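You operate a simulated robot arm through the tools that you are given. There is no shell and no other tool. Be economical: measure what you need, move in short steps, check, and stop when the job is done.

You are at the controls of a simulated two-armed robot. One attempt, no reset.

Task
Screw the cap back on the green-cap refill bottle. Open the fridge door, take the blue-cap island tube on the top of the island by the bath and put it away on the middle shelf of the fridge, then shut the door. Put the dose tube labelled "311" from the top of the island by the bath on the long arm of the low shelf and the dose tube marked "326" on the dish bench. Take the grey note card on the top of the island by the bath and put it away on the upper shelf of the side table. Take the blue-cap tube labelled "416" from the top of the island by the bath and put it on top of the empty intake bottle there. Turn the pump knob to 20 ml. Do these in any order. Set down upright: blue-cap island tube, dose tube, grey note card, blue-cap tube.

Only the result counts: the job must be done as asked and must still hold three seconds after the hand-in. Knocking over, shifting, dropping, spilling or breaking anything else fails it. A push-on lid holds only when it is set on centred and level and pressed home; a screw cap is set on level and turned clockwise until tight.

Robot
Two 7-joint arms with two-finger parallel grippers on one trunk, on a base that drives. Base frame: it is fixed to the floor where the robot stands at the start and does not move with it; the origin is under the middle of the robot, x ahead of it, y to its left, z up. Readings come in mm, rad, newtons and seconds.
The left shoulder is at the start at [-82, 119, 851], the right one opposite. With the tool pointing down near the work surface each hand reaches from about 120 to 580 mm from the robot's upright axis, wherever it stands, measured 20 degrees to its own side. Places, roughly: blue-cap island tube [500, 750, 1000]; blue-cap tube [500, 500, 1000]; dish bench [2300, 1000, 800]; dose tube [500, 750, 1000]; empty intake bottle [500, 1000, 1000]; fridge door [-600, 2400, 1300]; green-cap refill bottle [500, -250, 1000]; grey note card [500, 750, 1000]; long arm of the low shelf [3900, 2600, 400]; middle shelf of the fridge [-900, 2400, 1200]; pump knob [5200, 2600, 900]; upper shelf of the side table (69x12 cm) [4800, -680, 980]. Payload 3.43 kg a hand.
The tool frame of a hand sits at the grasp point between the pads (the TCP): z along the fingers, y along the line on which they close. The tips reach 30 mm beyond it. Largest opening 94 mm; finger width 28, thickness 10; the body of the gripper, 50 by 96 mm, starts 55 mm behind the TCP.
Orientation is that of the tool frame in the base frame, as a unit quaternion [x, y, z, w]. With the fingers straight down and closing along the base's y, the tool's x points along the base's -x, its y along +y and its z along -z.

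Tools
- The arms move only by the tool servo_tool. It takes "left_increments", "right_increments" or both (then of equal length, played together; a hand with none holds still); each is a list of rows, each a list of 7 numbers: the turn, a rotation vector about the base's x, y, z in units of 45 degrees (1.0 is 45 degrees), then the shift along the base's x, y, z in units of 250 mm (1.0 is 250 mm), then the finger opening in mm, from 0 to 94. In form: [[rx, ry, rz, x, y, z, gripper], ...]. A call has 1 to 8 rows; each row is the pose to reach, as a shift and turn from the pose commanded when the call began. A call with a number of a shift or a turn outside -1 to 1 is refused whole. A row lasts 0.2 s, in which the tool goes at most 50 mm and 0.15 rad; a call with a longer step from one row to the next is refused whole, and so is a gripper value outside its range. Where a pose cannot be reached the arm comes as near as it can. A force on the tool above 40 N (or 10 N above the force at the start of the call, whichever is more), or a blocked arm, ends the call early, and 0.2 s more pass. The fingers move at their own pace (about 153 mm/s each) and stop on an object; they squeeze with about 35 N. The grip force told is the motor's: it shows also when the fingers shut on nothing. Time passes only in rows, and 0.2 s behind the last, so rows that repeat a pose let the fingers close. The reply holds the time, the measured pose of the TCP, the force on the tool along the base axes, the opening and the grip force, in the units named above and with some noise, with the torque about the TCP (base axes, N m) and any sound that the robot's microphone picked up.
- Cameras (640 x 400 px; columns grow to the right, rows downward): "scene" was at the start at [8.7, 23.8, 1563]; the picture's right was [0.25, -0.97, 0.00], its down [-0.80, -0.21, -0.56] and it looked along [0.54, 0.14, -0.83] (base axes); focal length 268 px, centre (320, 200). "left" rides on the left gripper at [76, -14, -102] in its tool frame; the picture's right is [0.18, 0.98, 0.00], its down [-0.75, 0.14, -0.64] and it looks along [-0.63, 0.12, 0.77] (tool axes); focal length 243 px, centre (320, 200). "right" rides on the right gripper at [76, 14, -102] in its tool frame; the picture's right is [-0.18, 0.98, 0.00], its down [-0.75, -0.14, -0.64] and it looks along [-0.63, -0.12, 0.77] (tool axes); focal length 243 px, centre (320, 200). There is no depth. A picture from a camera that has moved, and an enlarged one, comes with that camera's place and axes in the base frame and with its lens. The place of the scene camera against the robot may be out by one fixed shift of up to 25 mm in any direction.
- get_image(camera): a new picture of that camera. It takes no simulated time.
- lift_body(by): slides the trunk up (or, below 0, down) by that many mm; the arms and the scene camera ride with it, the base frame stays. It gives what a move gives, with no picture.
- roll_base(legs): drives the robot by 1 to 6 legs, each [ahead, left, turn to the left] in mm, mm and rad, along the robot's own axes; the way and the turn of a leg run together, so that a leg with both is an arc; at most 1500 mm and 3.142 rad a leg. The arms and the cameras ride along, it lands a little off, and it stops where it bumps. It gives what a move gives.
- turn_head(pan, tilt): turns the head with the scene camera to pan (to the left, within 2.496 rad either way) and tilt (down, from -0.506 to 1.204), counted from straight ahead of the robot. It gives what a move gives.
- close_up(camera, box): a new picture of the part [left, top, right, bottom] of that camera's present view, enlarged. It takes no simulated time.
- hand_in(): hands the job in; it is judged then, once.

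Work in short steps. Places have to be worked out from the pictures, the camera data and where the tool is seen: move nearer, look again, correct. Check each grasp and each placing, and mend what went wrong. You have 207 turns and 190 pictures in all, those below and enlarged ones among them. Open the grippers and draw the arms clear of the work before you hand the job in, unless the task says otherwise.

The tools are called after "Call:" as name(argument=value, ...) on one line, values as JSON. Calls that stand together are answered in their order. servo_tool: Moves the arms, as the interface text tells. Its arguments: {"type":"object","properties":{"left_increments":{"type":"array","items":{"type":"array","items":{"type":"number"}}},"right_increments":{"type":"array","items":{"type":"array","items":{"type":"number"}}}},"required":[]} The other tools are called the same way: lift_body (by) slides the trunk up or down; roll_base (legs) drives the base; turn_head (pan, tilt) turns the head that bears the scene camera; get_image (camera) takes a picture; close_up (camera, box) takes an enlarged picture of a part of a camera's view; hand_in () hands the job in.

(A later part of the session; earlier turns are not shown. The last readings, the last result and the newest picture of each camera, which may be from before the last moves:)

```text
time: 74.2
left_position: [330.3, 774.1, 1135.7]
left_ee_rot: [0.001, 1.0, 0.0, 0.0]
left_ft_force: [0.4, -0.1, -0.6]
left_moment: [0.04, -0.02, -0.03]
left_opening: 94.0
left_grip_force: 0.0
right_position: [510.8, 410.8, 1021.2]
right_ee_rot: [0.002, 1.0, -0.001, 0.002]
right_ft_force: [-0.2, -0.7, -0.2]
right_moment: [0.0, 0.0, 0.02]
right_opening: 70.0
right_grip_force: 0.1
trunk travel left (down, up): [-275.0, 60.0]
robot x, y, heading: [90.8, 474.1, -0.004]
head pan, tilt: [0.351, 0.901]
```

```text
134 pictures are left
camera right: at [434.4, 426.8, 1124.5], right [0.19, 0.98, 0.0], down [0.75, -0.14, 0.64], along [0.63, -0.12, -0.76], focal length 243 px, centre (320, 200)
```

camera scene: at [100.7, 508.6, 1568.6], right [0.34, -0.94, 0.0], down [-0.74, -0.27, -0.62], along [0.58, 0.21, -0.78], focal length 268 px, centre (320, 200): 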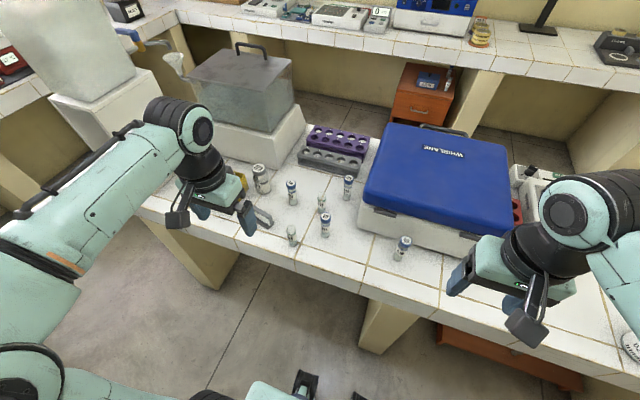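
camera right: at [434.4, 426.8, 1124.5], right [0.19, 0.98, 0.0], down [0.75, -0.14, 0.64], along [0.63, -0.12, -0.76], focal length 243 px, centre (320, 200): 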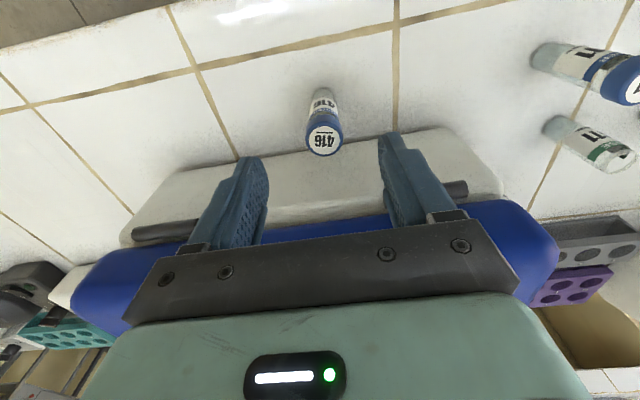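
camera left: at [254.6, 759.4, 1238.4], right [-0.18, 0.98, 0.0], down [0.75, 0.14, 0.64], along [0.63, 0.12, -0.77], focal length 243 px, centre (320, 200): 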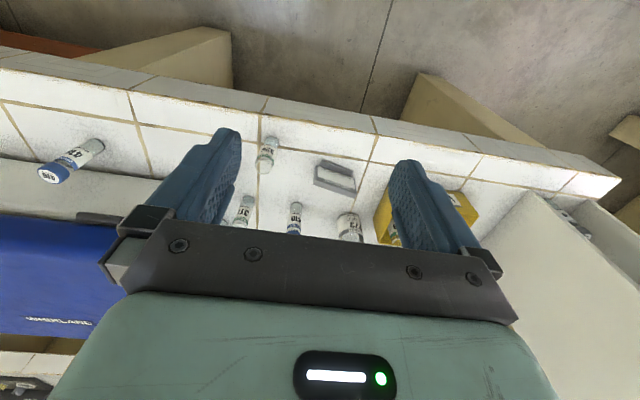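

The tube is right below. It's ~108 mm tall; descend to TCP z≈928 and grip.

Call:
servo_tool(right_increments=[[0, 0, 0, 0, 0.004, -0.15, 70], [0, 0, 0, 0, 0.004, -0.3, 70], [0, 0, 0, 0, 0.004, -0.372, 70], [0, 0, 0, 0, 0.004, -0.372, 70], [0, 0, 0, 0, 0.004, -0.372, 10], [0, 0, 0, 0, 0.004, -0.372, 10], [0, 0, 0, 0, 0.004, -0.372, 10]])

Call:
get_image(camera="right")

```text
time: 75.8
left_position: [330.4, 773.6, 1136.4]
left_ee_rot: [0.001, 1.0, 0.0, 0.001]
left_ft_force: [0.1, -0.2, 0.2]
left_moment: [0.0, 0.0, 0.01]
left_opening: 94.2
left_grip_force: 0.0
right_position: [510.7, 411.7, 930.1]
right_ee_rot: [0.0, 1.0, -0.001, 0.001]
right_ft_force: [-0.7, 0.1, 0.6]
right_moment: [0.02, -0.03, 0.01]
right_opening: 32.8
right_grip_force: 35.2
trunk travel left (down, up): [-275.0, 60.0]
robot x, y, heading: [93.7, 475.6, -0.002]
head pan, tilt: [0.351, 0.901]
```

```text
133 pictures are left
camera right: at [433.9, 428.1, 1032.3], right [0.19, 0.98, 0.0], down [0.75, -0.14, 0.64], along [0.63, -0.12, -0.76], focal length 243 px, centre (320, 200)
```

right: 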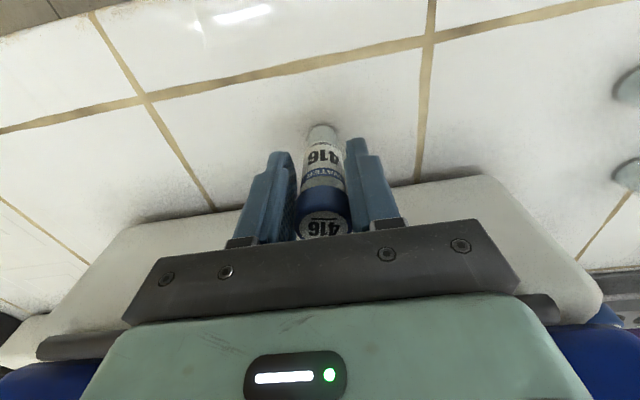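

Held. Lift it; also draw the left arm back a bit, then drive left.

Call:
servo_tool(right_increments=[[0, 0, 0, 0, 0, 0.15, 10], [0, 0, 0, 0, 0, 0.32, 10], [0, 0, 0, 0, 0, 0.5, 10], [0, 0, 0, -0.1, 0, 0.66, 10], [0, 0, 0, -0.25, 0, 0.7, 10]], left_increments=[[0, 0, 0, -0.1, -0.04, 0, 94], [0, 0, 0, -0.2, -0.08, 0, 94], [0, 0, 0, -0.3, -0.12, 0, 94], [0, 0, 0, -0.4, -0.16, 0, 94], [0, 0, 0, -0.45, -0.2, 0, 94]])

Call:
roll_base(legs=[[0, 600, 0]])

Call:
turn_head(pan=-0.2, tilt=0.9)

Call:
get_image(camera="scene")

Call:
get_image(camera="right")

```text
time: 77.0
left_position: [216.8, 724.6, 1136.6]
left_ee_rot: [0.001, 1.0, 0.0, 0.001]
left_ft_force: [-0.1, 0.4, 1.0]
left_moment: [0.0, -0.02, 0.01]
left_opening: 94.1
left_grip_force: 0.0
right_position: [447.6, 412.3, 1105.4]
right_ee_rot: [0.001, 1.0, -0.002, 0.002]
right_ft_force: [-0.8, -0.3, -1.3]
right_moment: [0.0, -0.01, 0.05]
right_opening: 32.6
right_grip_force: 34.7
trunk travel left (down, up): [-275.0, 60.0]
robot x, y, heading: [91.1, 476.1, -0.005]
head pan, tilt: [0.351, 0.901]
```

```text
time: 82.7
left_position: [219.6, 1321.8, 1137.5]
left_ee_rot: [0.001, 1.0, 0.0, 0.002]
left_ft_force: [-0.3, -0.5, -0.2]
left_moment: [0.0, -0.01, -0.04]
left_opening: 94.0
left_grip_force: 0.1
right_position: [450.1, 1009.1, 1105.4]
right_ee_rot: [0.002, 1.0, -0.001, 0.001]
right_ft_force: [-0.5, -0.5, -0.8]
right_moment: [-0.02, 0.02, 0.03]
right_opening: 32.3
right_grip_force: 35.1
trunk travel left (down, up): [-275.0, 60.0]
robot x, y, heading: [94.6, 1073.1, -0.005]
head pan, tilt: [0.351, 0.901]
```

```text
time: 83.7
left_position: [220.5, 1320.6, 1136.2]
left_ee_rot: [0.002, 1.0, 0.0, 0.001]
left_ft_force: [0.4, -0.8, 0.9]
left_moment: [0.02, -0.01, 0.04]
left_opening: 93.9
left_grip_force: 0.1
right_position: [450.2, 1009.9, 1105.1]
right_ee_rot: [0.001, 1.0, -0.001, 0.001]
right_ft_force: [-0.3, 0.3, -0.3]
right_moment: [0.01, 0.03, 0.0]
right_opening: 32.9
right_grip_force: 34.9
trunk travel left (down, up): [-275.0, 60.0]
robot x, y, heading: [91.8, 1076.2, 0.002]
head pan, tilt: [-0.201, 0.901]
```

```text
132 pictures are left
camera scene: at [105.1, 1065.5, 1568.6], right [-0.2, -0.98, 0.0], down [-0.77, 0.16, -0.62], along [0.61, -0.12, -0.78], focal length 268 px, centre (320, 200)
```

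scene: 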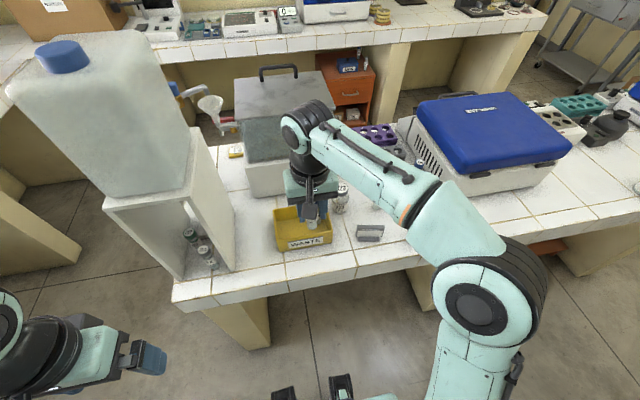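

```text
131 pictures are left
camera right: at [373.6, 1024.9, 1207.8], right [0.19, 0.98, 0.0], down [0.75, -0.14, 0.64], along [0.63, -0.12, -0.76], focal length 243 px, centre (320, 200)
```

right: 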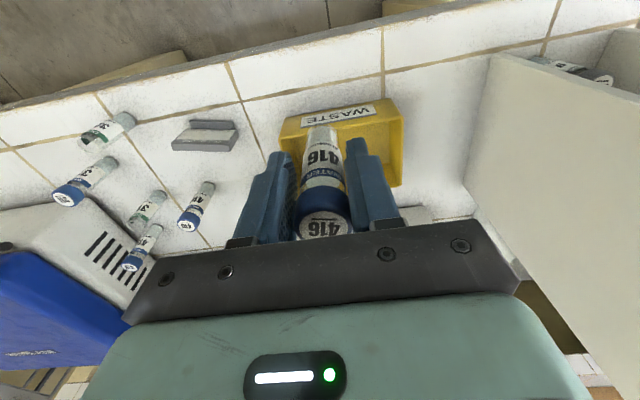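

There are other bottles in the white stand at the left; zoom to identify which one is the intake bottle.

Call:
close_up(camera="scene", box=[160, 190, 260, 290])

Call:
close_up(camera="right", box=[520, 30, 640, 110])

Call:
close_up(camera="scene", box=[320, 160, 400, 250])

```text
4.00 times, centred on (210, 240) of scene
camera zoom: at [105.1, 1065.5, 1568.6], right [-0.2, -0.98, 0.0], down [-0.77, 0.16, -0.62], along [0.61, -0.12, -0.78], focal length 1073 px, centre (760, 40)
```

zoom: 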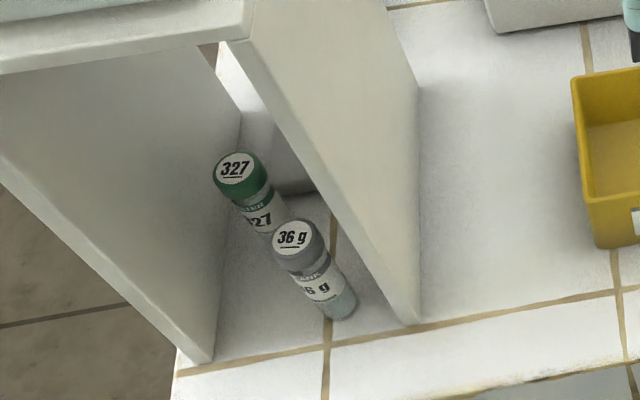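

```text
5.00 times, centred on (580, 70) of right
camera zoom: at [373.6, 1024.9, 1207.8], right [0.19, 0.98, 0.0], down [0.75, -0.14, 0.64], along [0.63, -0.12, -0.76], focal length 1213 px, centre (-980, 850)
```

zoom: 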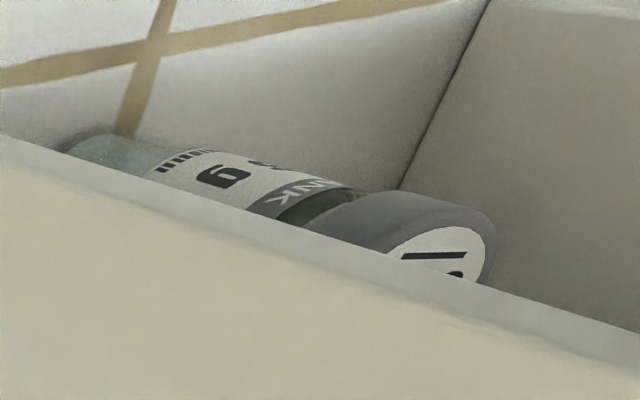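

```text
4.44 times, centred on (360, 205) of scene
camera zoom: at [105.1, 1065.5, 1568.6], right [-0.2, -0.98, 0.0], down [-0.77, 0.16, -0.62], along [0.61, -0.12, -0.78], focal length 1192 px, centre (142, 178)
```

zoom: 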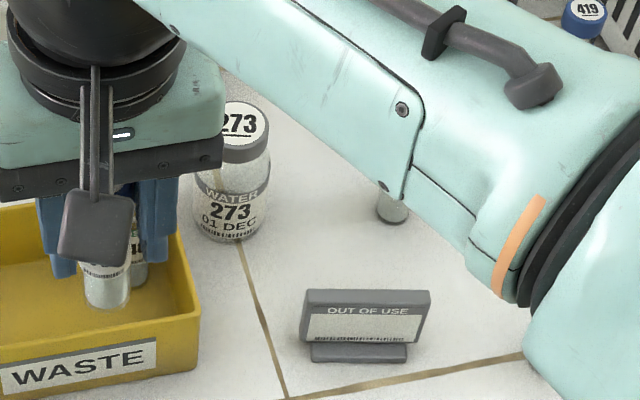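

Bottle 273 is clear and empty – that's the intake bottle. Roll ahead 60 mm for reach, raise the hand and look toward the bottle.

Call:
roll_base(legs=[[60, 0, 0]])

Call:
servo_tool(right_increments=[[0, 0, 0, 0, -0.14, 0.05, 10], [0, 0, 0, 0, -0.2, 0.05, 10]])

Call:
get_image(camera="right")

```text
time: 84.7
left_position: [278.8, 1322.1, 1135.3]
left_ee_rot: [0.002, 1.0, 0.0, 0.0]
left_ft_force: [0.2, 0.3, 0.6]
left_moment: [-0.03, 0.01, 0.0]
left_opening: 94.0
left_grip_force: 0.1
right_position: [509.9, 1008.4, 1105.9]
right_ee_rot: [0.001, 1.0, 0.0, 0.001]
right_ft_force: [-0.2, 0.1, -0.2]
right_moment: [0.01, 0.02, 0.01]
right_opening: 32.4
right_grip_force: 34.2
trunk travel left (down, up): [-275.0, 60.0]
robot x, y, heading: [149.8, 1074.0, -0.002]
head pan, tilt: [-0.201, 0.901]
```

```text
time: 85.3
left_position: [280.0, 1322.6, 1135.9]
left_ee_rot: [0.002, 1.0, 0.0, 0.0]
left_ft_force: [0.3, -0.8, 1.0]
left_moment: [-0.02, 0.06, -0.02]
left_opening: 94.0
left_grip_force: 0.0
right_position: [511.3, 958.7, 1117.4]
right_ee_rot: [0.001, 1.0, 0.0, 0.001]
right_ft_force: [1.0, 0.2, -0.7]
right_moment: [0.05, 0.02, -0.01]
right_opening: 32.6
right_grip_force: 35.2
trunk travel left (down, up): [-275.0, 60.0]
robot x, y, heading: [152.3, 1075.1, 0.001]
head pan, tilt: [-0.201, 0.901]
```

```text
127 pictures are left
camera right: at [433.9, 974.7, 1219.9], right [0.19, 0.98, 0.0], down [0.75, -0.14, 0.64], along [0.63, -0.12, -0.76], focal length 243 px, centre (320, 200)
```

right: 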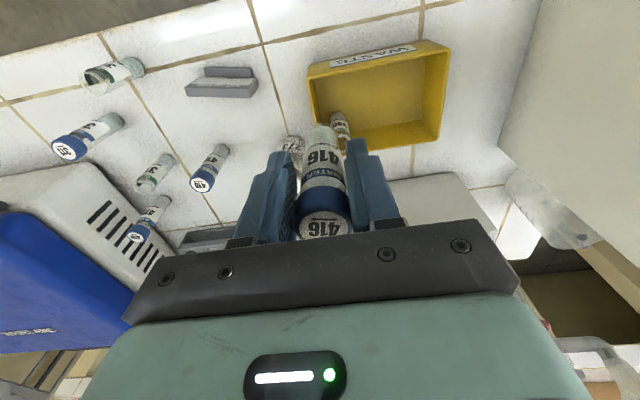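

Bottle is hidden by the fingers; pass above it to the other side and look back.

Call:
servo_tool(right_increments=[[0, 0, 0, 0, -0.16, 0.04, 10], [0, 0, 0, 0.05, -0.32, 0.08, 10], [0, 0, 0, 0.1, -0.48, 0.08, 10], [0, 0, 0, 0.12, -0.54, 0.08, 10]])

Call:
get_image(camera="right")

```text
time: 86.3
left_position: [278.9, 1321.0, 1136.1]
left_ee_rot: [0.002, 1.0, 0.001, 0.002]
left_ft_force: [0.0, 0.4, -0.2]
left_moment: [0.05, 0.01, 0.01]
left_opening: 94.1
left_grip_force: 0.0
right_position: [540.1, 823.4, 1137.2]
right_ee_rot: [0.0, 1.0, -0.001, 0.001]
right_ft_force: [-0.3, 1.1, -0.9]
right_moment: [0.04, 0.02, 0.0]
right_opening: 32.5
right_grip_force: 34.9
trunk travel left (down, up): [-275.0, 60.0]
robot x, y, heading: [148.9, 1071.3, -0.0]
head pan, tilt: [-0.201, 0.901]
```

```text
126 pictures are left
camera right: at [463.2, 839.4, 1240.2], right [0.19, 0.98, 0.0], down [0.75, -0.14, 0.64], along [0.63, -0.12, -0.76], focal length 243 px, centre (320, 200)
```

right: 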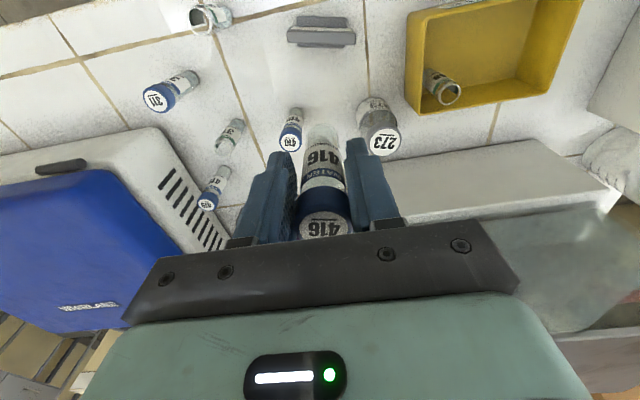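

Zoom on the bottle cap, then take another viewpoint.

Call:
close_up(camera="right", box=[340, 80, 420, 170])

Call:
servo_tool(right_increments=[[0, 0, 0, 0.12, -0.04, 0.02, 10], [0, 0, 0, 0.25, -0.08, 0.02, 10]])

Call:
close_up(camera="right", box=[340, 30, 460, 130])

```text
4.44 times, centred on (380, 125) of right
camera zoom: at [463.2, 839.4, 1240.2], right [0.19, 0.98, 0.0], down [0.75, -0.14, 0.64], along [0.63, -0.12, -0.76], focal length 1078 px, centre (53, 533)
```

zoom: 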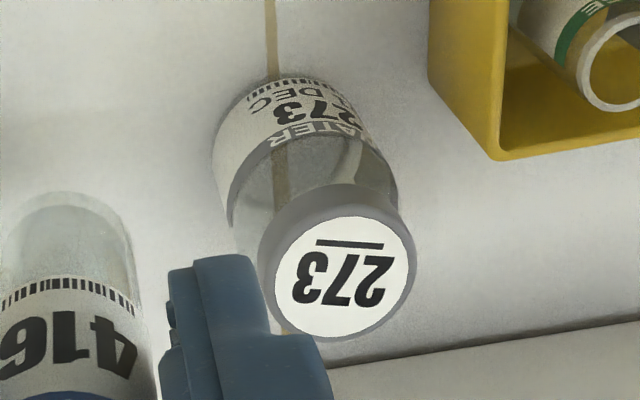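

```text
time: 86.9
left_position: [280.2, 1321.0, 1136.0]
left_ee_rot: [0.002, 1.0, 0.0, 0.0]
left_ft_force: [0.9, -0.1, 0.8]
left_moment: [0.01, -0.03, 0.03]
left_opening: 93.6
left_grip_force: 0.0
right_position: [590.6, 808.0, 1142.7]
right_ee_rot: [0.001, 1.0, -0.002, 0.001]
right_ft_force: [0.2, -0.2, -0.9]
right_moment: [-0.01, -0.02, -0.01]
right_opening: 32.5
right_grip_force: 35.1
right hand out of reach, approached as far as the arm can: row 2
trunk travel left (down, up): [-275.0, 60.0]
robot x, y, heading: [151.4, 1075.3, 0.001]
head pan, tilt: [-0.201, 0.901]
```

```text
4.00 times, centred on (400, 80) of right
camera zoom: at [515.0, 822.4, 1244.7], right [0.19, 0.98, 0.0], down [0.75, -0.14, 0.64], along [0.63, -0.12, -0.77], focal length 970 px, centre (0, 680)
```

zoom: 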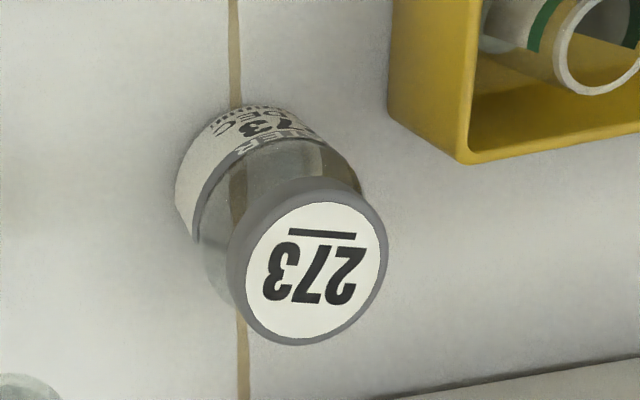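

Bottle top ≈ [616,893,960]. Draw the hand back over y≈893, roll ahead 50 mm.

Call:
servo_tool(right_increments=[[0, 0, 0, -0.15, 0.12, 0, 10], [0, 0, 0, -0.25, 0.26, 0, 10], [0, 0, 0, -0.25, 0.34, 0, 10]])

Call:
roll_base(legs=[[50, 0, 0]])

```text
time: 87.7
left_position: [279.0, 1323.0, 1136.7]
left_ee_rot: [0.001, 1.0, -0.001, 0.0]
left_ft_force: [0.0, -0.6, 0.4]
left_moment: [0.0, -0.03, 0.0]
left_opening: 94.1
left_grip_force: 0.1
right_position: [529.1, 892.6, 1142.0]
right_ee_rot: [0.002, 1.0, -0.001, 0.001]
right_ft_force: [0.2, 0.2, -0.8]
right_moment: [-0.02, 0.02, -0.01]
right_opening: 32.5
right_grip_force: 34.9
trunk travel left (down, up): [-275.0, 60.0]
robot x, y, heading: [148.9, 1077.4, -0.003]
head pan, tilt: [-0.201, 0.901]
```

```text
time: 88.6
left_position: [329.0, 1322.2, 1136.6]
left_ee_rot: [0.002, 1.0, -0.001, 0.001]
left_ft_force: [0.2, 0.3, 0.0]
left_moment: [0.0, 0.06, -0.03]
left_opening: 94.0
left_grip_force: 0.1
right_position: [580.4, 892.3, 1142.5]
right_ee_rot: [0.0, 1.0, -0.001, 0.001]
right_ft_force: [0.3, 0.0, 0.0]
right_moment: [0.01, 0.03, 0.03]
right_opening: 32.5
right_grip_force: 35.4
trunk travel left (down, up): [-275.0, 60.0]
robot x, y, heading: [198.9, 1073.1, 0.003]
head pan, tilt: [-0.201, 0.901]
```

Move to [615,893], lower to TCP z≈1055 (tube bottom ≈15 mm above the cap), and look from hand and scene.

Call:
servo_tool(right_increments=[[0, 0, 0, 0.1, 0.004, -0.08, 10], [0, 0, 0, 0.14, 0.004, -0.2, 10], [0, 0, 0, 0.14, 0.004, -0.32, 10], [0, 0, 0, 0.14, 0.004, -0.34, 10]])

Call:
close_up(camera="right", box=[240, 60, 400, 240])

Call:
close_up(camera="scene", box=[340, 130, 480, 270])

```text
time: 89.6
left_position: [329.5, 1321.6, 1135.9]
left_ee_rot: [0.002, 1.0, 0.0, 0.002]
left_ft_force: [0.9, 0.0, 0.9]
left_moment: [-0.02, -0.02, -0.05]
left_opening: 93.8
left_grip_force: 0.0
right_position: [614.6, 892.2, 1056.6]
right_ee_rot: [0.001, 1.0, -0.001, 0.001]
right_ft_force: [-0.1, -0.1, -0.7]
right_moment: [-0.03, -0.01, -0.05]
right_opening: 32.5
right_grip_force: 35.5
trunk travel left (down, up): [-275.0, 60.0]
robot x, y, heading: [201.4, 1074.7, 0.001]
head pan, tilt: [-0.201, 0.901]
```

```text
2.22 times, centred on (320, 150) of right
camera zoom: at [537.5, 908.4, 1159.3], right [0.19, 0.98, 0.0], down [0.75, -0.14, 0.64], along [0.63, -0.12, -0.76], focal length 539 px, centre (320, 311)
```

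zoom: 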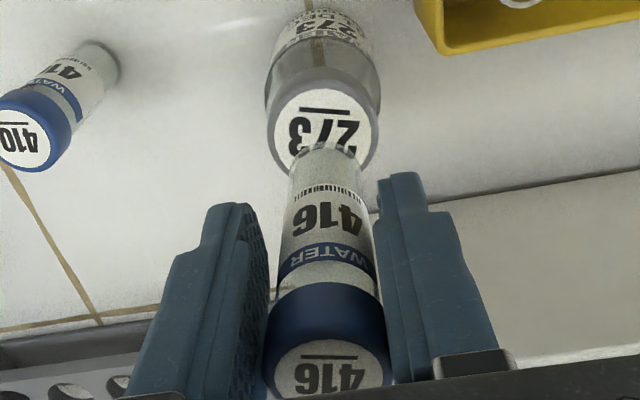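

```text
2.86 times, centred on (410, 200) of scene
camera zoom: at [214.7, 1065.2, 1568.6], right [-0.2, -0.98, 0.0], down [-0.77, 0.16, -0.62], along [0.61, -0.13, -0.78], focal length 766 px, centre (63, 200)
```

zoom: 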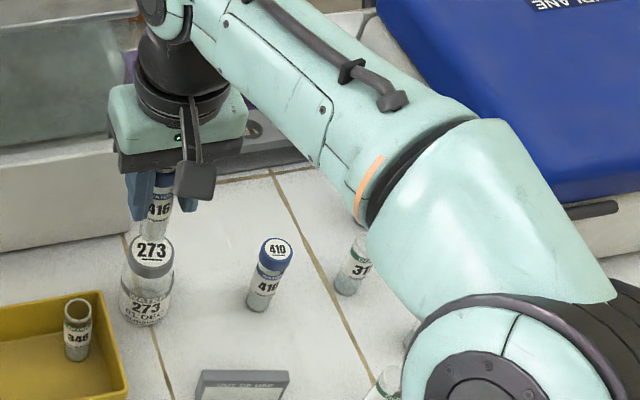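

The tube sits ~8 mm ahead of the TCP in the grip, so its base is ~7 mm too far in x. Shift −7 mm in x, lower 10 mm and check again.

Call:
servo_tool(right_increments=[[0, 0, 0, -0.028, -0.003, -0.01, 10], [0, 0, 0, -0.028, -0.003, -0.035, 10], [0, 0, 0, -0.028, -0.003, -0.035, 10]])

Call:
close_up(camera="right", box=[260, 80, 380, 180])

Call:
close_up(camera="scene", box=[350, 170, 410, 250])

```text
time: 90.4
left_position: [328.5, 1321.3, 1135.5]
left_ee_rot: [0.002, 1.0, 0.0, 0.001]
left_ft_force: [0.1, 0.0, 0.0]
left_moment: [0.0, -0.02, 0.02]
left_opening: 94.0
left_grip_force: 0.0
right_position: [606.8, 892.9, 1049.3]
right_ee_rot: [0.0, 1.0, -0.001, 0.001]
right_ft_force: [0.6, -0.3, -0.9]
right_moment: [-0.03, 0.03, 0.01]
right_opening: 32.7
right_grip_force: 35.1
trunk travel left (down, up): [-275.0, 60.0]
robot x, y, heading: [202.5, 1075.1, 0.004]
head pan, tilt: [-0.201, 0.901]
```

```text
4.00 times, centred on (320, 130) of right
camera zoom: at [530.5, 907.9, 1151.3], right [0.19, 0.98, 0.0], down [0.75, -0.14, 0.64], along [0.63, -0.12, -0.76], focal length 970 px, centre (320, 480)
```

zoom: 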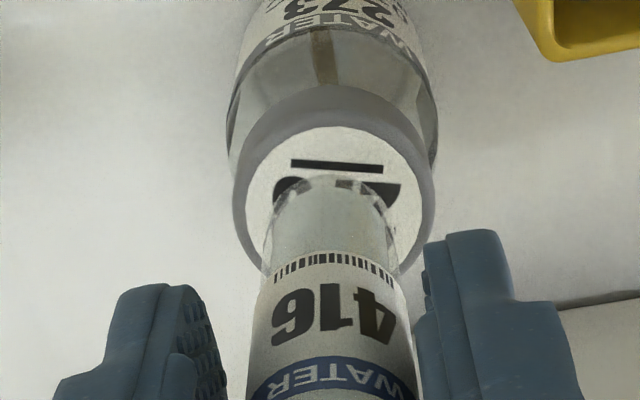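

```text
5.00 times, centred on (380, 210) of scene
camera zoom: at [214.5, 1065.1, 1568.6], right [-0.2, -0.98, 0.0], down [-0.77, 0.16, -0.62], along [0.61, -0.13, -0.78], focal length 1341 px, centre (20, 150)
```

zoom: 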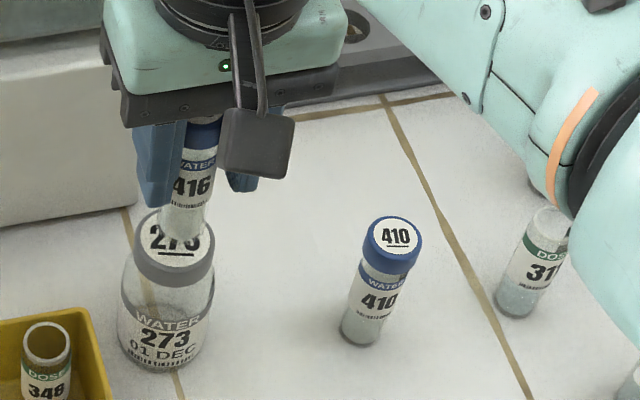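

Nearly centred; nudge +2 mm in y, −1 mm in x, and lower till contact.

Call:
servo_tool(right_increments=[[0, 0, 0, -0.004, 0.008, -0.016, 10], [0, 0, 0, -0.004, 0.008, -0.028, 10], [0, 0, 0, -0.004, 0.008, -0.036, 10], [0, 0, 0, -0.004, 0.008, -0.04, 10]])

Call:
close_up(camera="right", box=[260, 80, 380, 180])

Call:
close_up(camera="scene", box=[350, 170, 410, 250])

```text
time: 91.4
left_position: [329.1, 1322.4, 1135.8]
left_ee_rot: [0.003, 1.0, 0.0, 0.001]
left_ft_force: [0.4, -0.1, 0.1]
left_moment: [0.01, -0.02, 0.01]
left_opening: 94.0
left_grip_force: 0.0
right_position: [606.2, 894.7, 1037.6]
right_ee_rot: [0.002, 1.0, -0.001, 0.002]
right_ft_force: [0.3, 0.3, -0.7]
right_moment: [0.04, -0.03, 0.01]
right_opening: 32.5
right_grip_force: 35.2
trunk travel left (down, up): [-275.0, 60.0]
robot x, y, heading: [201.0, 1075.4, -0.004]
head pan, tilt: [-0.201, 0.901]
```

```text
4.00 times, centred on (320, 130) of right
camera zoom: at [529.3, 910.1, 1141.0], right [0.19, 0.98, 0.0], down [0.75, -0.14, 0.64], along [0.63, -0.12, -0.76], focal length 970 px, centre (320, 480)
```

zoom: 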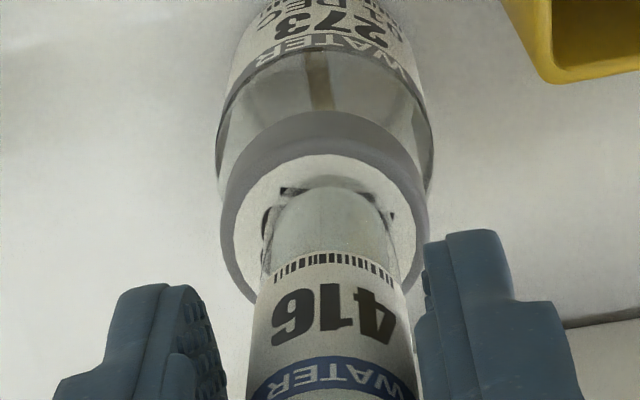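

```text
5.00 times, centred on (380, 210) of scene
camera zoom: at [214.6, 1065.1, 1568.6], right [-0.2, -0.98, 0.0], down [-0.77, 0.16, -0.62], along [0.61, -0.13, -0.78], focal length 1341 px, centre (20, 150)
```

zoom: 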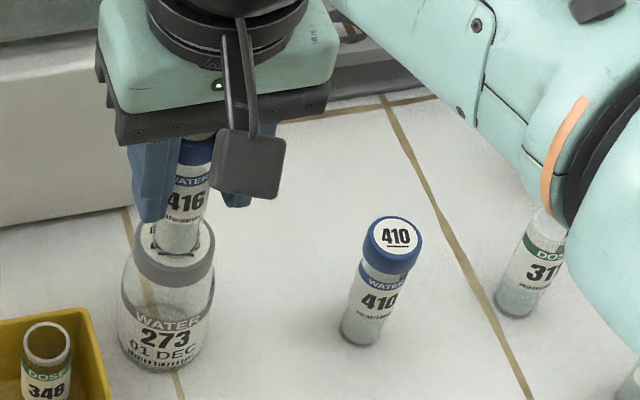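

Well centred. Lower the last few mm until a contact force shows.

Call:
servo_tool(right_increments=[[0, 0, 0, 0, 0, -0.006, 10], [0, 0, 0, 0, 0, -0.012, 10], [0, 0, 0, 0, 0, -0.012, 10]])

```text
time: 92.2
left_position: [329.9, 1322.6, 1136.5]
left_ee_rot: [0.002, 1.0, 0.0, 0.0]
left_ft_force: [-0.8, 0.6, 0.0]
left_moment: [0.0, -0.05, -0.03]
left_opening: 93.8
left_grip_force: 0.0
right_position: [605.6, 895.0, 1035.3]
right_ee_rot: [0.001, 1.0, -0.001, 0.002]
right_ft_force: [0.4, -0.4, -0.6]
right_moment: [-0.04, 0.0, 0.02]
right_opening: 32.5
right_grip_force: 34.6
trunk travel left (down, up): [-275.0, 60.0]
robot x, y, heading: [200.5, 1077.5, 0.003]
head pan, tilt: [-0.201, 0.901]
```

Call:
servo_tool(right_increments=[[0, 0, 0, 0, 0, -0.006, 10], [0, 0, 0, 0, 0, -0.012, 10], [0, 0, 0, 0, 0, -0.016, 10], [0, 0, 0, 0, 0, -0.016, 10]])

Call:
close_up(camera="right", box=[260, 80, 380, 180])

```text
time: 93.2
left_position: [327.8, 1323.0, 1136.1]
left_ee_rot: [0.002, 1.0, -0.001, 0.0]
left_ft_force: [0.0, 0.4, -0.6]
left_moment: [-0.01, 0.04, 0.03]
left_opening: 93.8
left_grip_force: 0.0
right_position: [604.7, 894.6, 1033.6]
right_ee_rot: [0.001, 1.0, 0.0, 0.003]
right_ft_force: [-0.3, -0.6, 17.6]
right_moment: [-0.04, -0.19, -0.03]
right_opening: 32.7
right_grip_force: 35.0
trunk travel left (down, up): [-275.0, 60.0]
robot x, y, heading: [202.3, 1070.0, 0.001]
head pan, tilt: [-0.201, 0.901]
```

```text
4.00 times, centred on (320, 130) of right
camera zoom: at [528.5, 910.8, 1135.7], right [0.19, 0.98, 0.0], down [0.75, -0.14, 0.65], along [0.64, -0.12, -0.76], focal length 970 px, centre (320, 480)
```

zoom: 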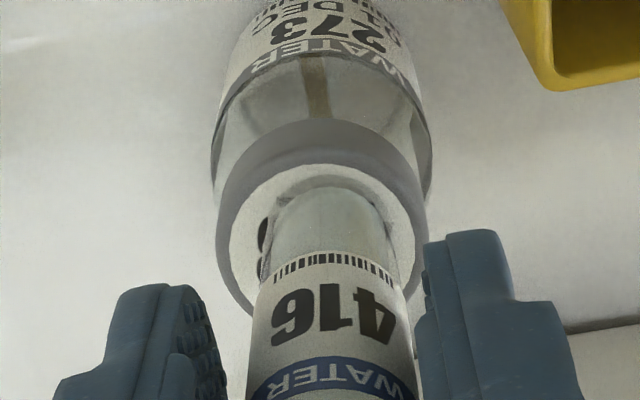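

Contact. Ease off the force, open, and rise straight up.

Call:
servo_tool(right_increments=[[0, 0, 0, 0, 0, 0.009, 10], [0, 0, 0, 0, 0, 0.009, 36], [0, 0, 0, 0, 0, 0.009, 50], [0, 0, 0, 0, 0, 0.009, 70], [0, 0, 0, 0, 0, 0.009, 70]])

Call:
servo_tool(right_increments=[[0, 0, 0, 0, 0, 0.06, 70], [0, 0, 0, 0, 0, 0.2, 70], [0, 0, 0, 0, 0, 0.4, 70], [0, 0, 0, -0.1, 0.05, 0.5, 70], [0, 0, 0, -0.28, 0.1, 0.5, 70]])

Call:
get_image(camera="scene")

```text
time: 94.4
left_position: [327.7, 1320.8, 1136.9]
left_ee_rot: [0.002, 1.0, 0.0, 0.001]
left_ft_force: [-0.2, -0.1, 0.4]
left_moment: [-0.02, 0.02, 0.01]
left_opening: 94.1
left_grip_force: 0.1
right_position: [606.8, 896.3, 1033.6]
right_ee_rot: [0.001, 1.0, -0.001, 0.002]
right_ft_force: [-0.3, 0.4, 0.8]
right_moment: [-0.01, 0.0, -0.01]
right_opening: 70.0
right_grip_force: 0.1
trunk travel left (down, up): [-275.0, 60.0]
robot x, y, heading: [202.6, 1071.9, -0.004]
head pan, tilt: [-0.201, 0.901]
```

```text
time: 95.6
left_position: [327.4, 1322.8, 1136.6]
left_ee_rot: [0.001, 1.0, 0.0, 0.001]
left_ft_force: [0.1, -0.3, 0.2]
left_moment: [0.02, -0.05, 0.01]
left_opening: 94.0
left_grip_force: 0.0
right_position: [533.2, 918.9, 1161.5]
right_ee_rot: [0.002, 1.0, -0.001, 0.002]
right_ft_force: [-0.3, 0.1, 0.0]
right_moment: [0.0, 0.01, 0.0]
right_opening: 70.4
right_grip_force: 0.2
trunk travel left (down, up): [-275.0, 60.0]
robot x, y, heading: [201.9, 1072.4, -0.004]
head pan, tilt: [-0.201, 0.901]
```

```text
116 pictures are left
camera scene: at [212.8, 1064.8, 1568.5], right [-0.2, -0.98, 0.0], down [-0.77, 0.16, -0.62], along [0.61, -0.13, -0.78], focal length 268 px, centre (320, 200)
```

scene: 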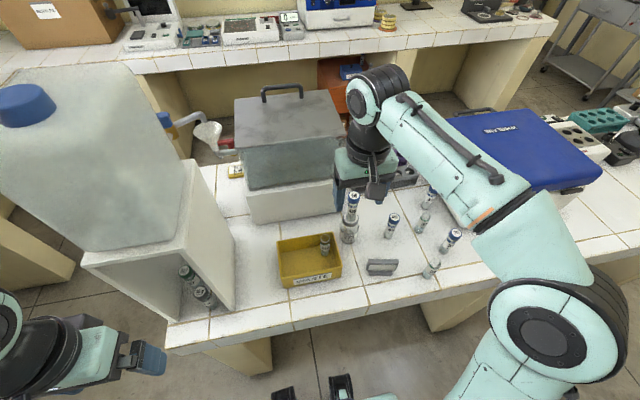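

416 stands on bottle 273. Now look around toward the fridge and the posters for hints.

Call:
turn_head(pan=2.2, tilt=0.25)

Call:
get_image(camera="scene")

Call:
turn_head(pan=1.4, tilt=0.1)

Call:
get_image(camera="scene")

```text
time: 97.8
left_position: [328.6, 1322.3, 1136.8]
left_ee_rot: [0.002, 1.0, 0.0, 0.002]
left_ft_force: [0.0, 0.1, -0.2]
left_moment: [0.0, -0.01, 0.0]
left_opening: 94.0
left_grip_force: 0.0
right_position: [535.4, 919.6, 1159.7]
right_ee_rot: [0.0, 1.0, -0.001, 0.002]
right_ft_force: [0.0, 0.6, -0.2]
right_moment: [-0.02, 0.01, -0.02]
right_opening: 69.7
right_grip_force: 0.1
trunk travel left (down, up): [-275.0, 60.0]
robot x, y, heading: [197.1, 1072.9, 0.001]
head pan, tilt: [2.201, 0.25]
```

```text
115 pictures are left
camera scene: at [85.8, 1156.0, 1625.6], right [0.81, 0.59, 0.0], down [0.14, -0.2, -0.97], along [-0.57, 0.78, -0.25], focal length 268 px, centre (320, 200)
```

scene: 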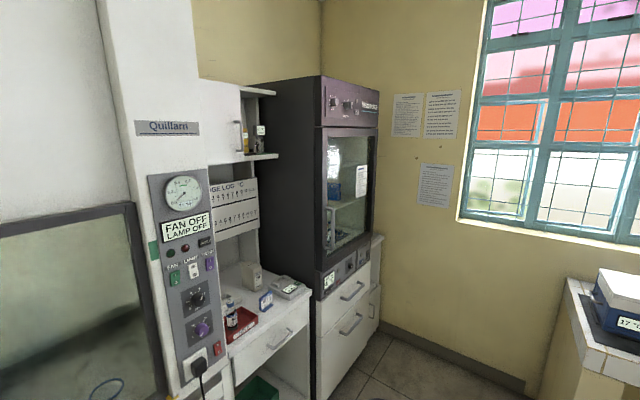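

```text
time: 98.9
left_position: [328.0, 1322.2, 1136.4]
left_ee_rot: [0.002, 1.0, 0.0, 0.0]
left_ft_force: [-0.5, 0.6, 0.3]
left_moment: [0.0, 0.04, -0.01]
left_opening: 93.8
left_grip_force: 0.1
right_position: [535.5, 919.6, 1160.4]
right_ee_rot: [0.001, 1.0, -0.001, 0.002]
right_ft_force: [-0.4, 0.2, 0.2]
right_moment: [0.02, 0.0, 0.01]
right_opening: 70.0
right_grip_force: 0.0
trunk travel left (down, up): [-275.0, 60.0]
robot x, y, heading: [205.4, 1075.7, -0.001]
head pan, tilt: [1.4, 0.099]
```

```text
114 pictures are left
camera scene: at [156.4, 1171.0, 1639.5], right [0.99, -0.17, 0.0], down [-0.02, -0.1, -0.99], along [0.17, 0.98, -0.1], focal length 268 px, centre (320, 200)
```

scene: 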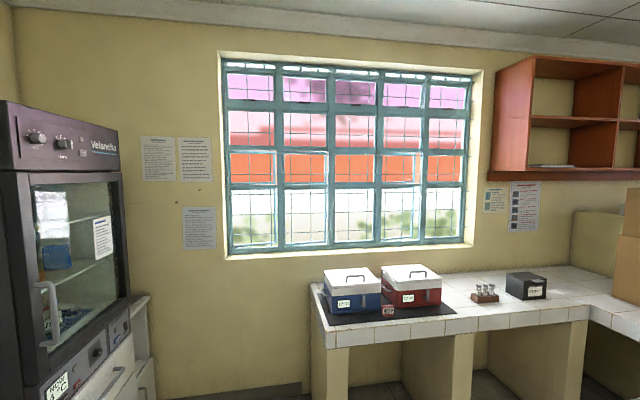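

Zoom on the note on the fridge glass, its display, and the wall papers.

Call:
close_up(camera="scene", box=[0, 180, 140, 400])

Call:
close_up(camera="scene", box=[135, 130, 220, 255])

```text
1.82 times, centred on (70, 290) of scene
camera zoom: at [156.4, 1171.0, 1639.5], right [0.99, -0.17, 0.0], down [-0.02, -0.1, -0.99], along [0.17, 0.98, -0.1], focal length 488 px, centre (774, 36)
```

zoom: 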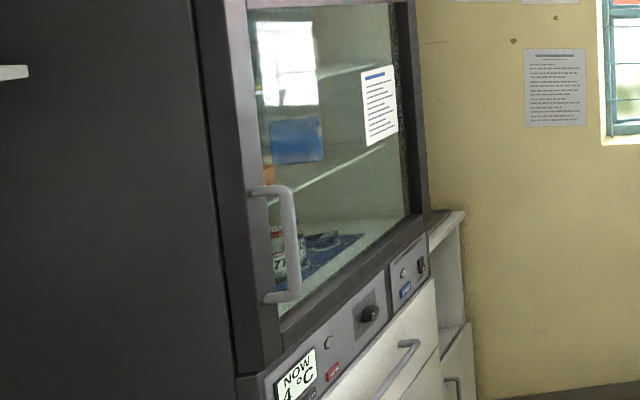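

```text
3.20 times, centred on (178, 192) of scene
camera zoom: at [156.4, 1171.0, 1639.5], right [0.99, -0.17, 0.0], down [-0.02, -0.1, -0.99], along [0.17, 0.98, -0.1], focal length 858 px, centre (776, 224)
```

zoom: 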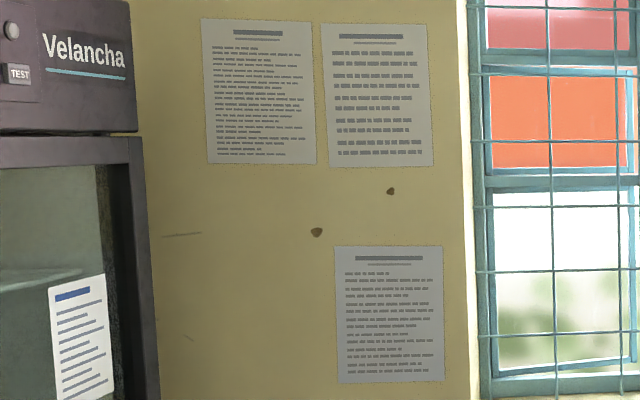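

No readable hint. By elimination (410/416/419 are one look-alike family, and 419's position doesn't fit the stated place) I take the blue-cap tube "311" as the island tube. Back off, and drive right so the right hand can reach it.

Call:
roll_base(legs=[[-80, 0, 0], [0, -270, 0]])

Call:
get_image(camera="right")

```text
time: 102.6
left_position: [247.6, 1051.8, 1135.5]
left_ee_rot: [0.003, 1.0, 0.0, 0.001]
left_ft_force: [0.7, -0.2, -0.6]
left_moment: [0.03, 0.0, 0.01]
left_opening: 93.7
left_grip_force: 0.1
right_position: [454.0, 648.8, 1159.6]
right_ee_rot: [0.002, 1.0, 0.0, 0.002]
right_ft_force: [0.2, -0.7, -0.7]
right_moment: [0.05, -0.02, 0.0]
right_opening: 70.2
right_grip_force: 0.0
trunk travel left (down, up): [-275.0, 60.0]
robot x, y, heading: [121.2, 803.5, -0.002]
head pan, tilt: [1.4, 0.099]
```

```text
111 pictures are left
camera right: at [376.5, 664.7, 1262.4], right [0.19, 0.98, 0.0], down [0.75, -0.14, 0.64], along [0.63, -0.12, -0.76], focal length 243 px, centre (320, 200)
```

right: 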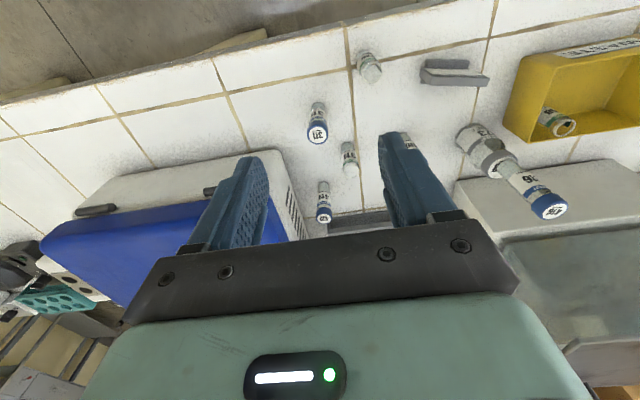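

Blue 311 lies near [517,636]. Hover over it and check.

Call:
servo_tool(right_increments=[[0, 0, 0, 0.13, -0.03, -0.1, 70], [0, 0, 0, 0.25, -0.05, -0.2, 70], [0, 0, 0, 0.25, -0.05, -0.36, 70], [0, 0, 0, 0.25, -0.05, -0.5, 70]])

Call:
close_up(camera="right", box=[240, 40, 400, 200])

```text
time: 103.6
left_position: [247.9, 1052.4, 1136.9]
left_ee_rot: [0.003, 1.0, 0.0, 0.0]
left_ft_force: [0.0, 0.6, 0.1]
left_moment: [0.03, -0.01, -0.01]
left_opening: 94.0
left_grip_force: 0.1
right_position: [516.3, 638.3, 1034.6]
right_ee_rot: [0.002, 1.0, -0.001, 0.002]
right_ft_force: [0.5, 0.5, -0.1]
right_moment: [0.0, -0.03, 0.0]
right_opening: 70.1
right_grip_force: 0.2
trunk travel left (down, up): [-275.0, 60.0]
robot x, y, heading: [119.2, 803.6, -0.013]
head pan, tilt: [1.4, 0.099]
```

```text
2.50 times, centred on (320, 120) of right
camera zoom: at [439.6, 652.7, 1137.0], right [0.19, 0.98, 0.0], down [0.75, -0.14, 0.64], along [0.63, -0.12, -0.76], focal length 606 px, centre (320, 400)
```

zoom: 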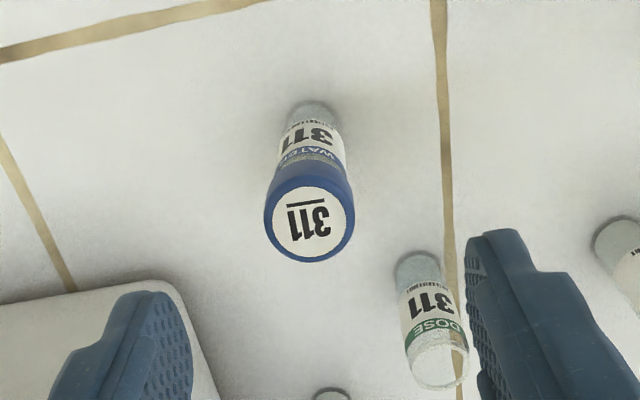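

Blue 311 at [518,635]. Descend and grip.

Call:
servo_tool(right_increments=[[0, 0, 0, 0.007, -0.013, -0.15, 66], [0, 0, 0, 0.007, -0.013, -0.3, 66], [0, 0, 0, 0.007, -0.013, -0.426, 66], [0, 0, 0, 0.007, -0.013, -0.426, 66], [0, 0, 0, 0.007, -0.013, -0.426, 10], [0, 0, 0, 0.007, -0.013, -0.426, 10], [0, 0, 0, 0.007, -0.013, -0.426, 10]])

Call:
servo_tool(right_increments=[[0, 0, 0, 0, 0, 0.15, 10], [0, 0, 0, 0, 0, 0.32, 10], [0, 0, 0, 0, 0, 0.5, 10], [0, 0, 0, -0.1, 0, 0.68, 10], [0, 0, 0, -0.28, 0, 0.74, 10], [0, 0, 0, -0.46, 0, 0.74, 10], [0, 0, 0, -0.64, 0, 0.74, 10], [0, 0, 0, -0.8, 0, 0.74, 10]], left_increments=[[0, 0, 0, 0, 0, 0, 94], [0, 0, 0, 0, 0, 0, 94], [0, 0, 0, 0, 0, 0, 94], [0, 0, 0, 0, 0, 0, 94], [0, 0, 0, 0, 0, 0, 94], [0, 0, 0, 0, 0, 0, 94], [0, 0, 0, 0, 0, 0, 94], [0, 0, 0, 0, 0, 0, 94]])

Call:
get_image(camera="right")

```text
time: 105.2
left_position: [247.3, 1051.2, 1136.7]
left_ee_rot: [0.002, 1.0, 0.001, 0.001]
left_ft_force: [-0.2, 0.3, -0.4]
left_moment: [0.0, 0.0, 0.0]
left_opening: 94.0
left_grip_force: 0.1
right_position: [516.8, 634.7, 928.3]
right_ee_rot: [0.001, 1.0, -0.001, 0.002]
right_ft_force: [1.0, -0.2, 0.3]
right_moment: [0.02, -0.03, 0.01]
right_opening: 28.9
right_grip_force: 35.5
trunk travel left (down, up): [-275.0, 60.0]
robot x, y, heading: [120.4, 804.6, -0.003]
head pan, tilt: [1.4, 0.099]
```

```text
refused: row 4 steps farther than a row can; nothing moved
```

```text
109 pictures are left
camera right: at [440.2, 649.9, 1030.8], right [0.19, 0.98, 0.0], down [0.75, -0.14, 0.64], along [0.63, -0.12, -0.76], focal length 243 px, centre (320, 200)
```

right: 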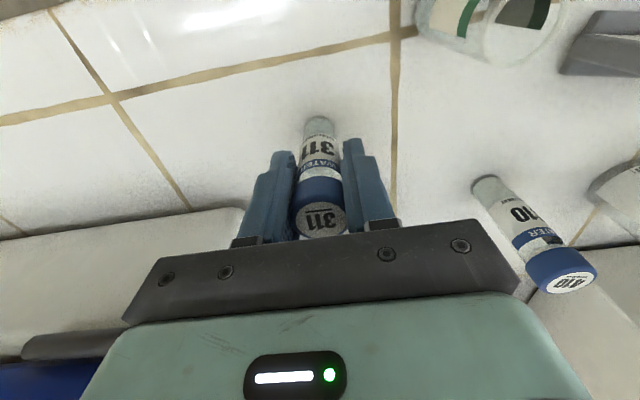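

Gripped. Lift and draw back toward the robot.

Call:
servo_tool(right_increments=[[0, 0, 0, 0, 0, 0.15, 10], [0, 0, 0, 0, 0, 0.32, 10], [0, 0, 0, 0, 0, 0.5, 10], [0, 0, 0, -0.05, 0, 0.66, 10], [0, 0, 0, -0.2, 0, 0.74, 10], [0, 0, 0, -0.38, 0, 0.74, 10], [0, 0, 0, -0.56, 0, 0.74, 10], [0, 0, 0, -0.74, 0, 0.74, 10]])

Call:
close_up(camera="right", box=[200, 60, 440, 260])

```text
time: 107.0
left_position: [247.0, 1051.4, 1136.9]
left_ee_rot: [0.002, 1.0, 0.0, 0.001]
left_ft_force: [-0.5, 0.4, -0.4]
left_moment: [0.0, -0.01, -0.02]
left_opening: 94.0
left_grip_force: 0.1
right_position: [330.5, 633.4, 1113.9]
right_ee_rot: [0.002, 1.0, 0.0, 0.001]
right_ft_force: [-0.6, -0.1, -1.3]
right_moment: [-0.03, 0.0, 0.01]
right_opening: 28.8
right_grip_force: 34.7
trunk travel left (down, up): [-275.0, 60.0]
robot x, y, heading: [118.1, 804.5, -0.002]
head pan, tilt: [1.4, 0.099]
```

```text
2.00 times, centred on (320, 160) of right
camera zoom: at [254.7, 649.6, 1216.7], right [0.19, 0.98, 0.0], down [0.75, -0.14, 0.65], along [0.63, -0.12, -0.76], focal length 485 px, centre (320, 280)
```

zoom: 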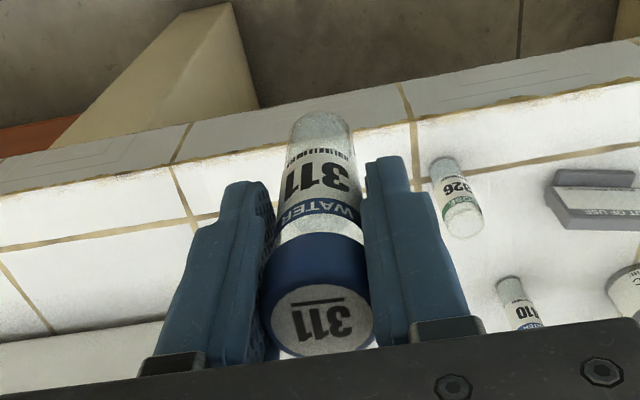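

Drive: back off, turn around to face −x, and move toward the fridge (its right side, +y), then look.

Call:
roll_base(legs=[[-180, 0, 0], [0, 0, 3.14], [0, -1150, 0]])

Call:
turn_head(pan=-0.4, tilt=0.35)

Call:
get_image(camera="scene")

```text
time: 125.7
left_position: [-147.7, 1709.7, 1137.1]
left_ee_rot: [1.0, -0.027, -0.001, 0.0]
left_ft_force: [-0.2, 0.6, -0.6]
left_moment: [-0.01, 0.01, 0.02]
left_opening: 93.8
left_grip_force: 0.0
right_position: [-212.5, 2130.3, 1114.2]
right_ee_rot: [1.0, -0.026, -0.001, -0.001]
right_ft_force: [-0.1, 0.6, -0.3]
right_moment: [0.04, 0.02, 0.0]
right_opening: 28.6
right_grip_force: 34.7
trunk travel left (down, up): [-275.0, 60.0]
robot x, y, heading: [-6.9, 1949.8, 3.089]
head pan, tilt: [1.4, 0.099]
```

```text
time: 127.5
left_position: [-147.4, 1709.0, 1135.5]
left_ee_rot: [1.0, -0.027, -0.001, -0.001]
left_ft_force: [0.9, 0.4, 0.3]
left_moment: [0.01, 0.03, 0.0]
left_opening: 94.0
left_grip_force: 0.0
right_position: [-212.8, 2130.8, 1113.8]
right_ee_rot: [1.0, -0.026, -0.001, 0.0]
right_ft_force: [0.6, 0.3, -0.6]
right_moment: [0.0, 0.01, 0.02]
right_opening: 28.5
right_grip_force: 34.9
trunk travel left (down, up): [-275.0, 60.0]
robot x, y, heading: [-5.7, 1949.3, 3.09]
head pan, tilt: [-0.4, 0.351]
```

```text
107 pictures are left
camera scene: at [-63.1, 1994.8, 1616.1], right [0.44, 0.9, 0.0], down [0.31, -0.15, -0.94], along [-0.84, 0.41, -0.34], focal length 268 px, centre (320, 200)
```

scene: 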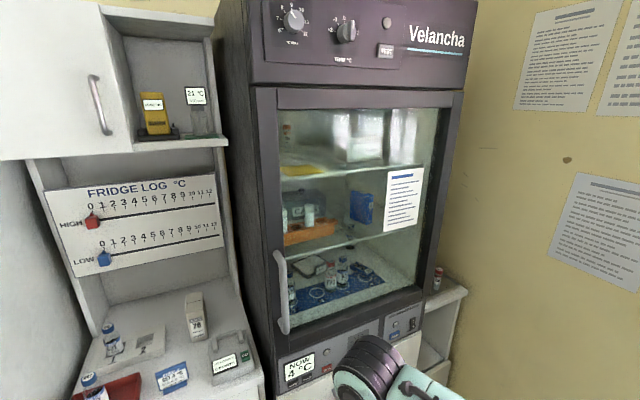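

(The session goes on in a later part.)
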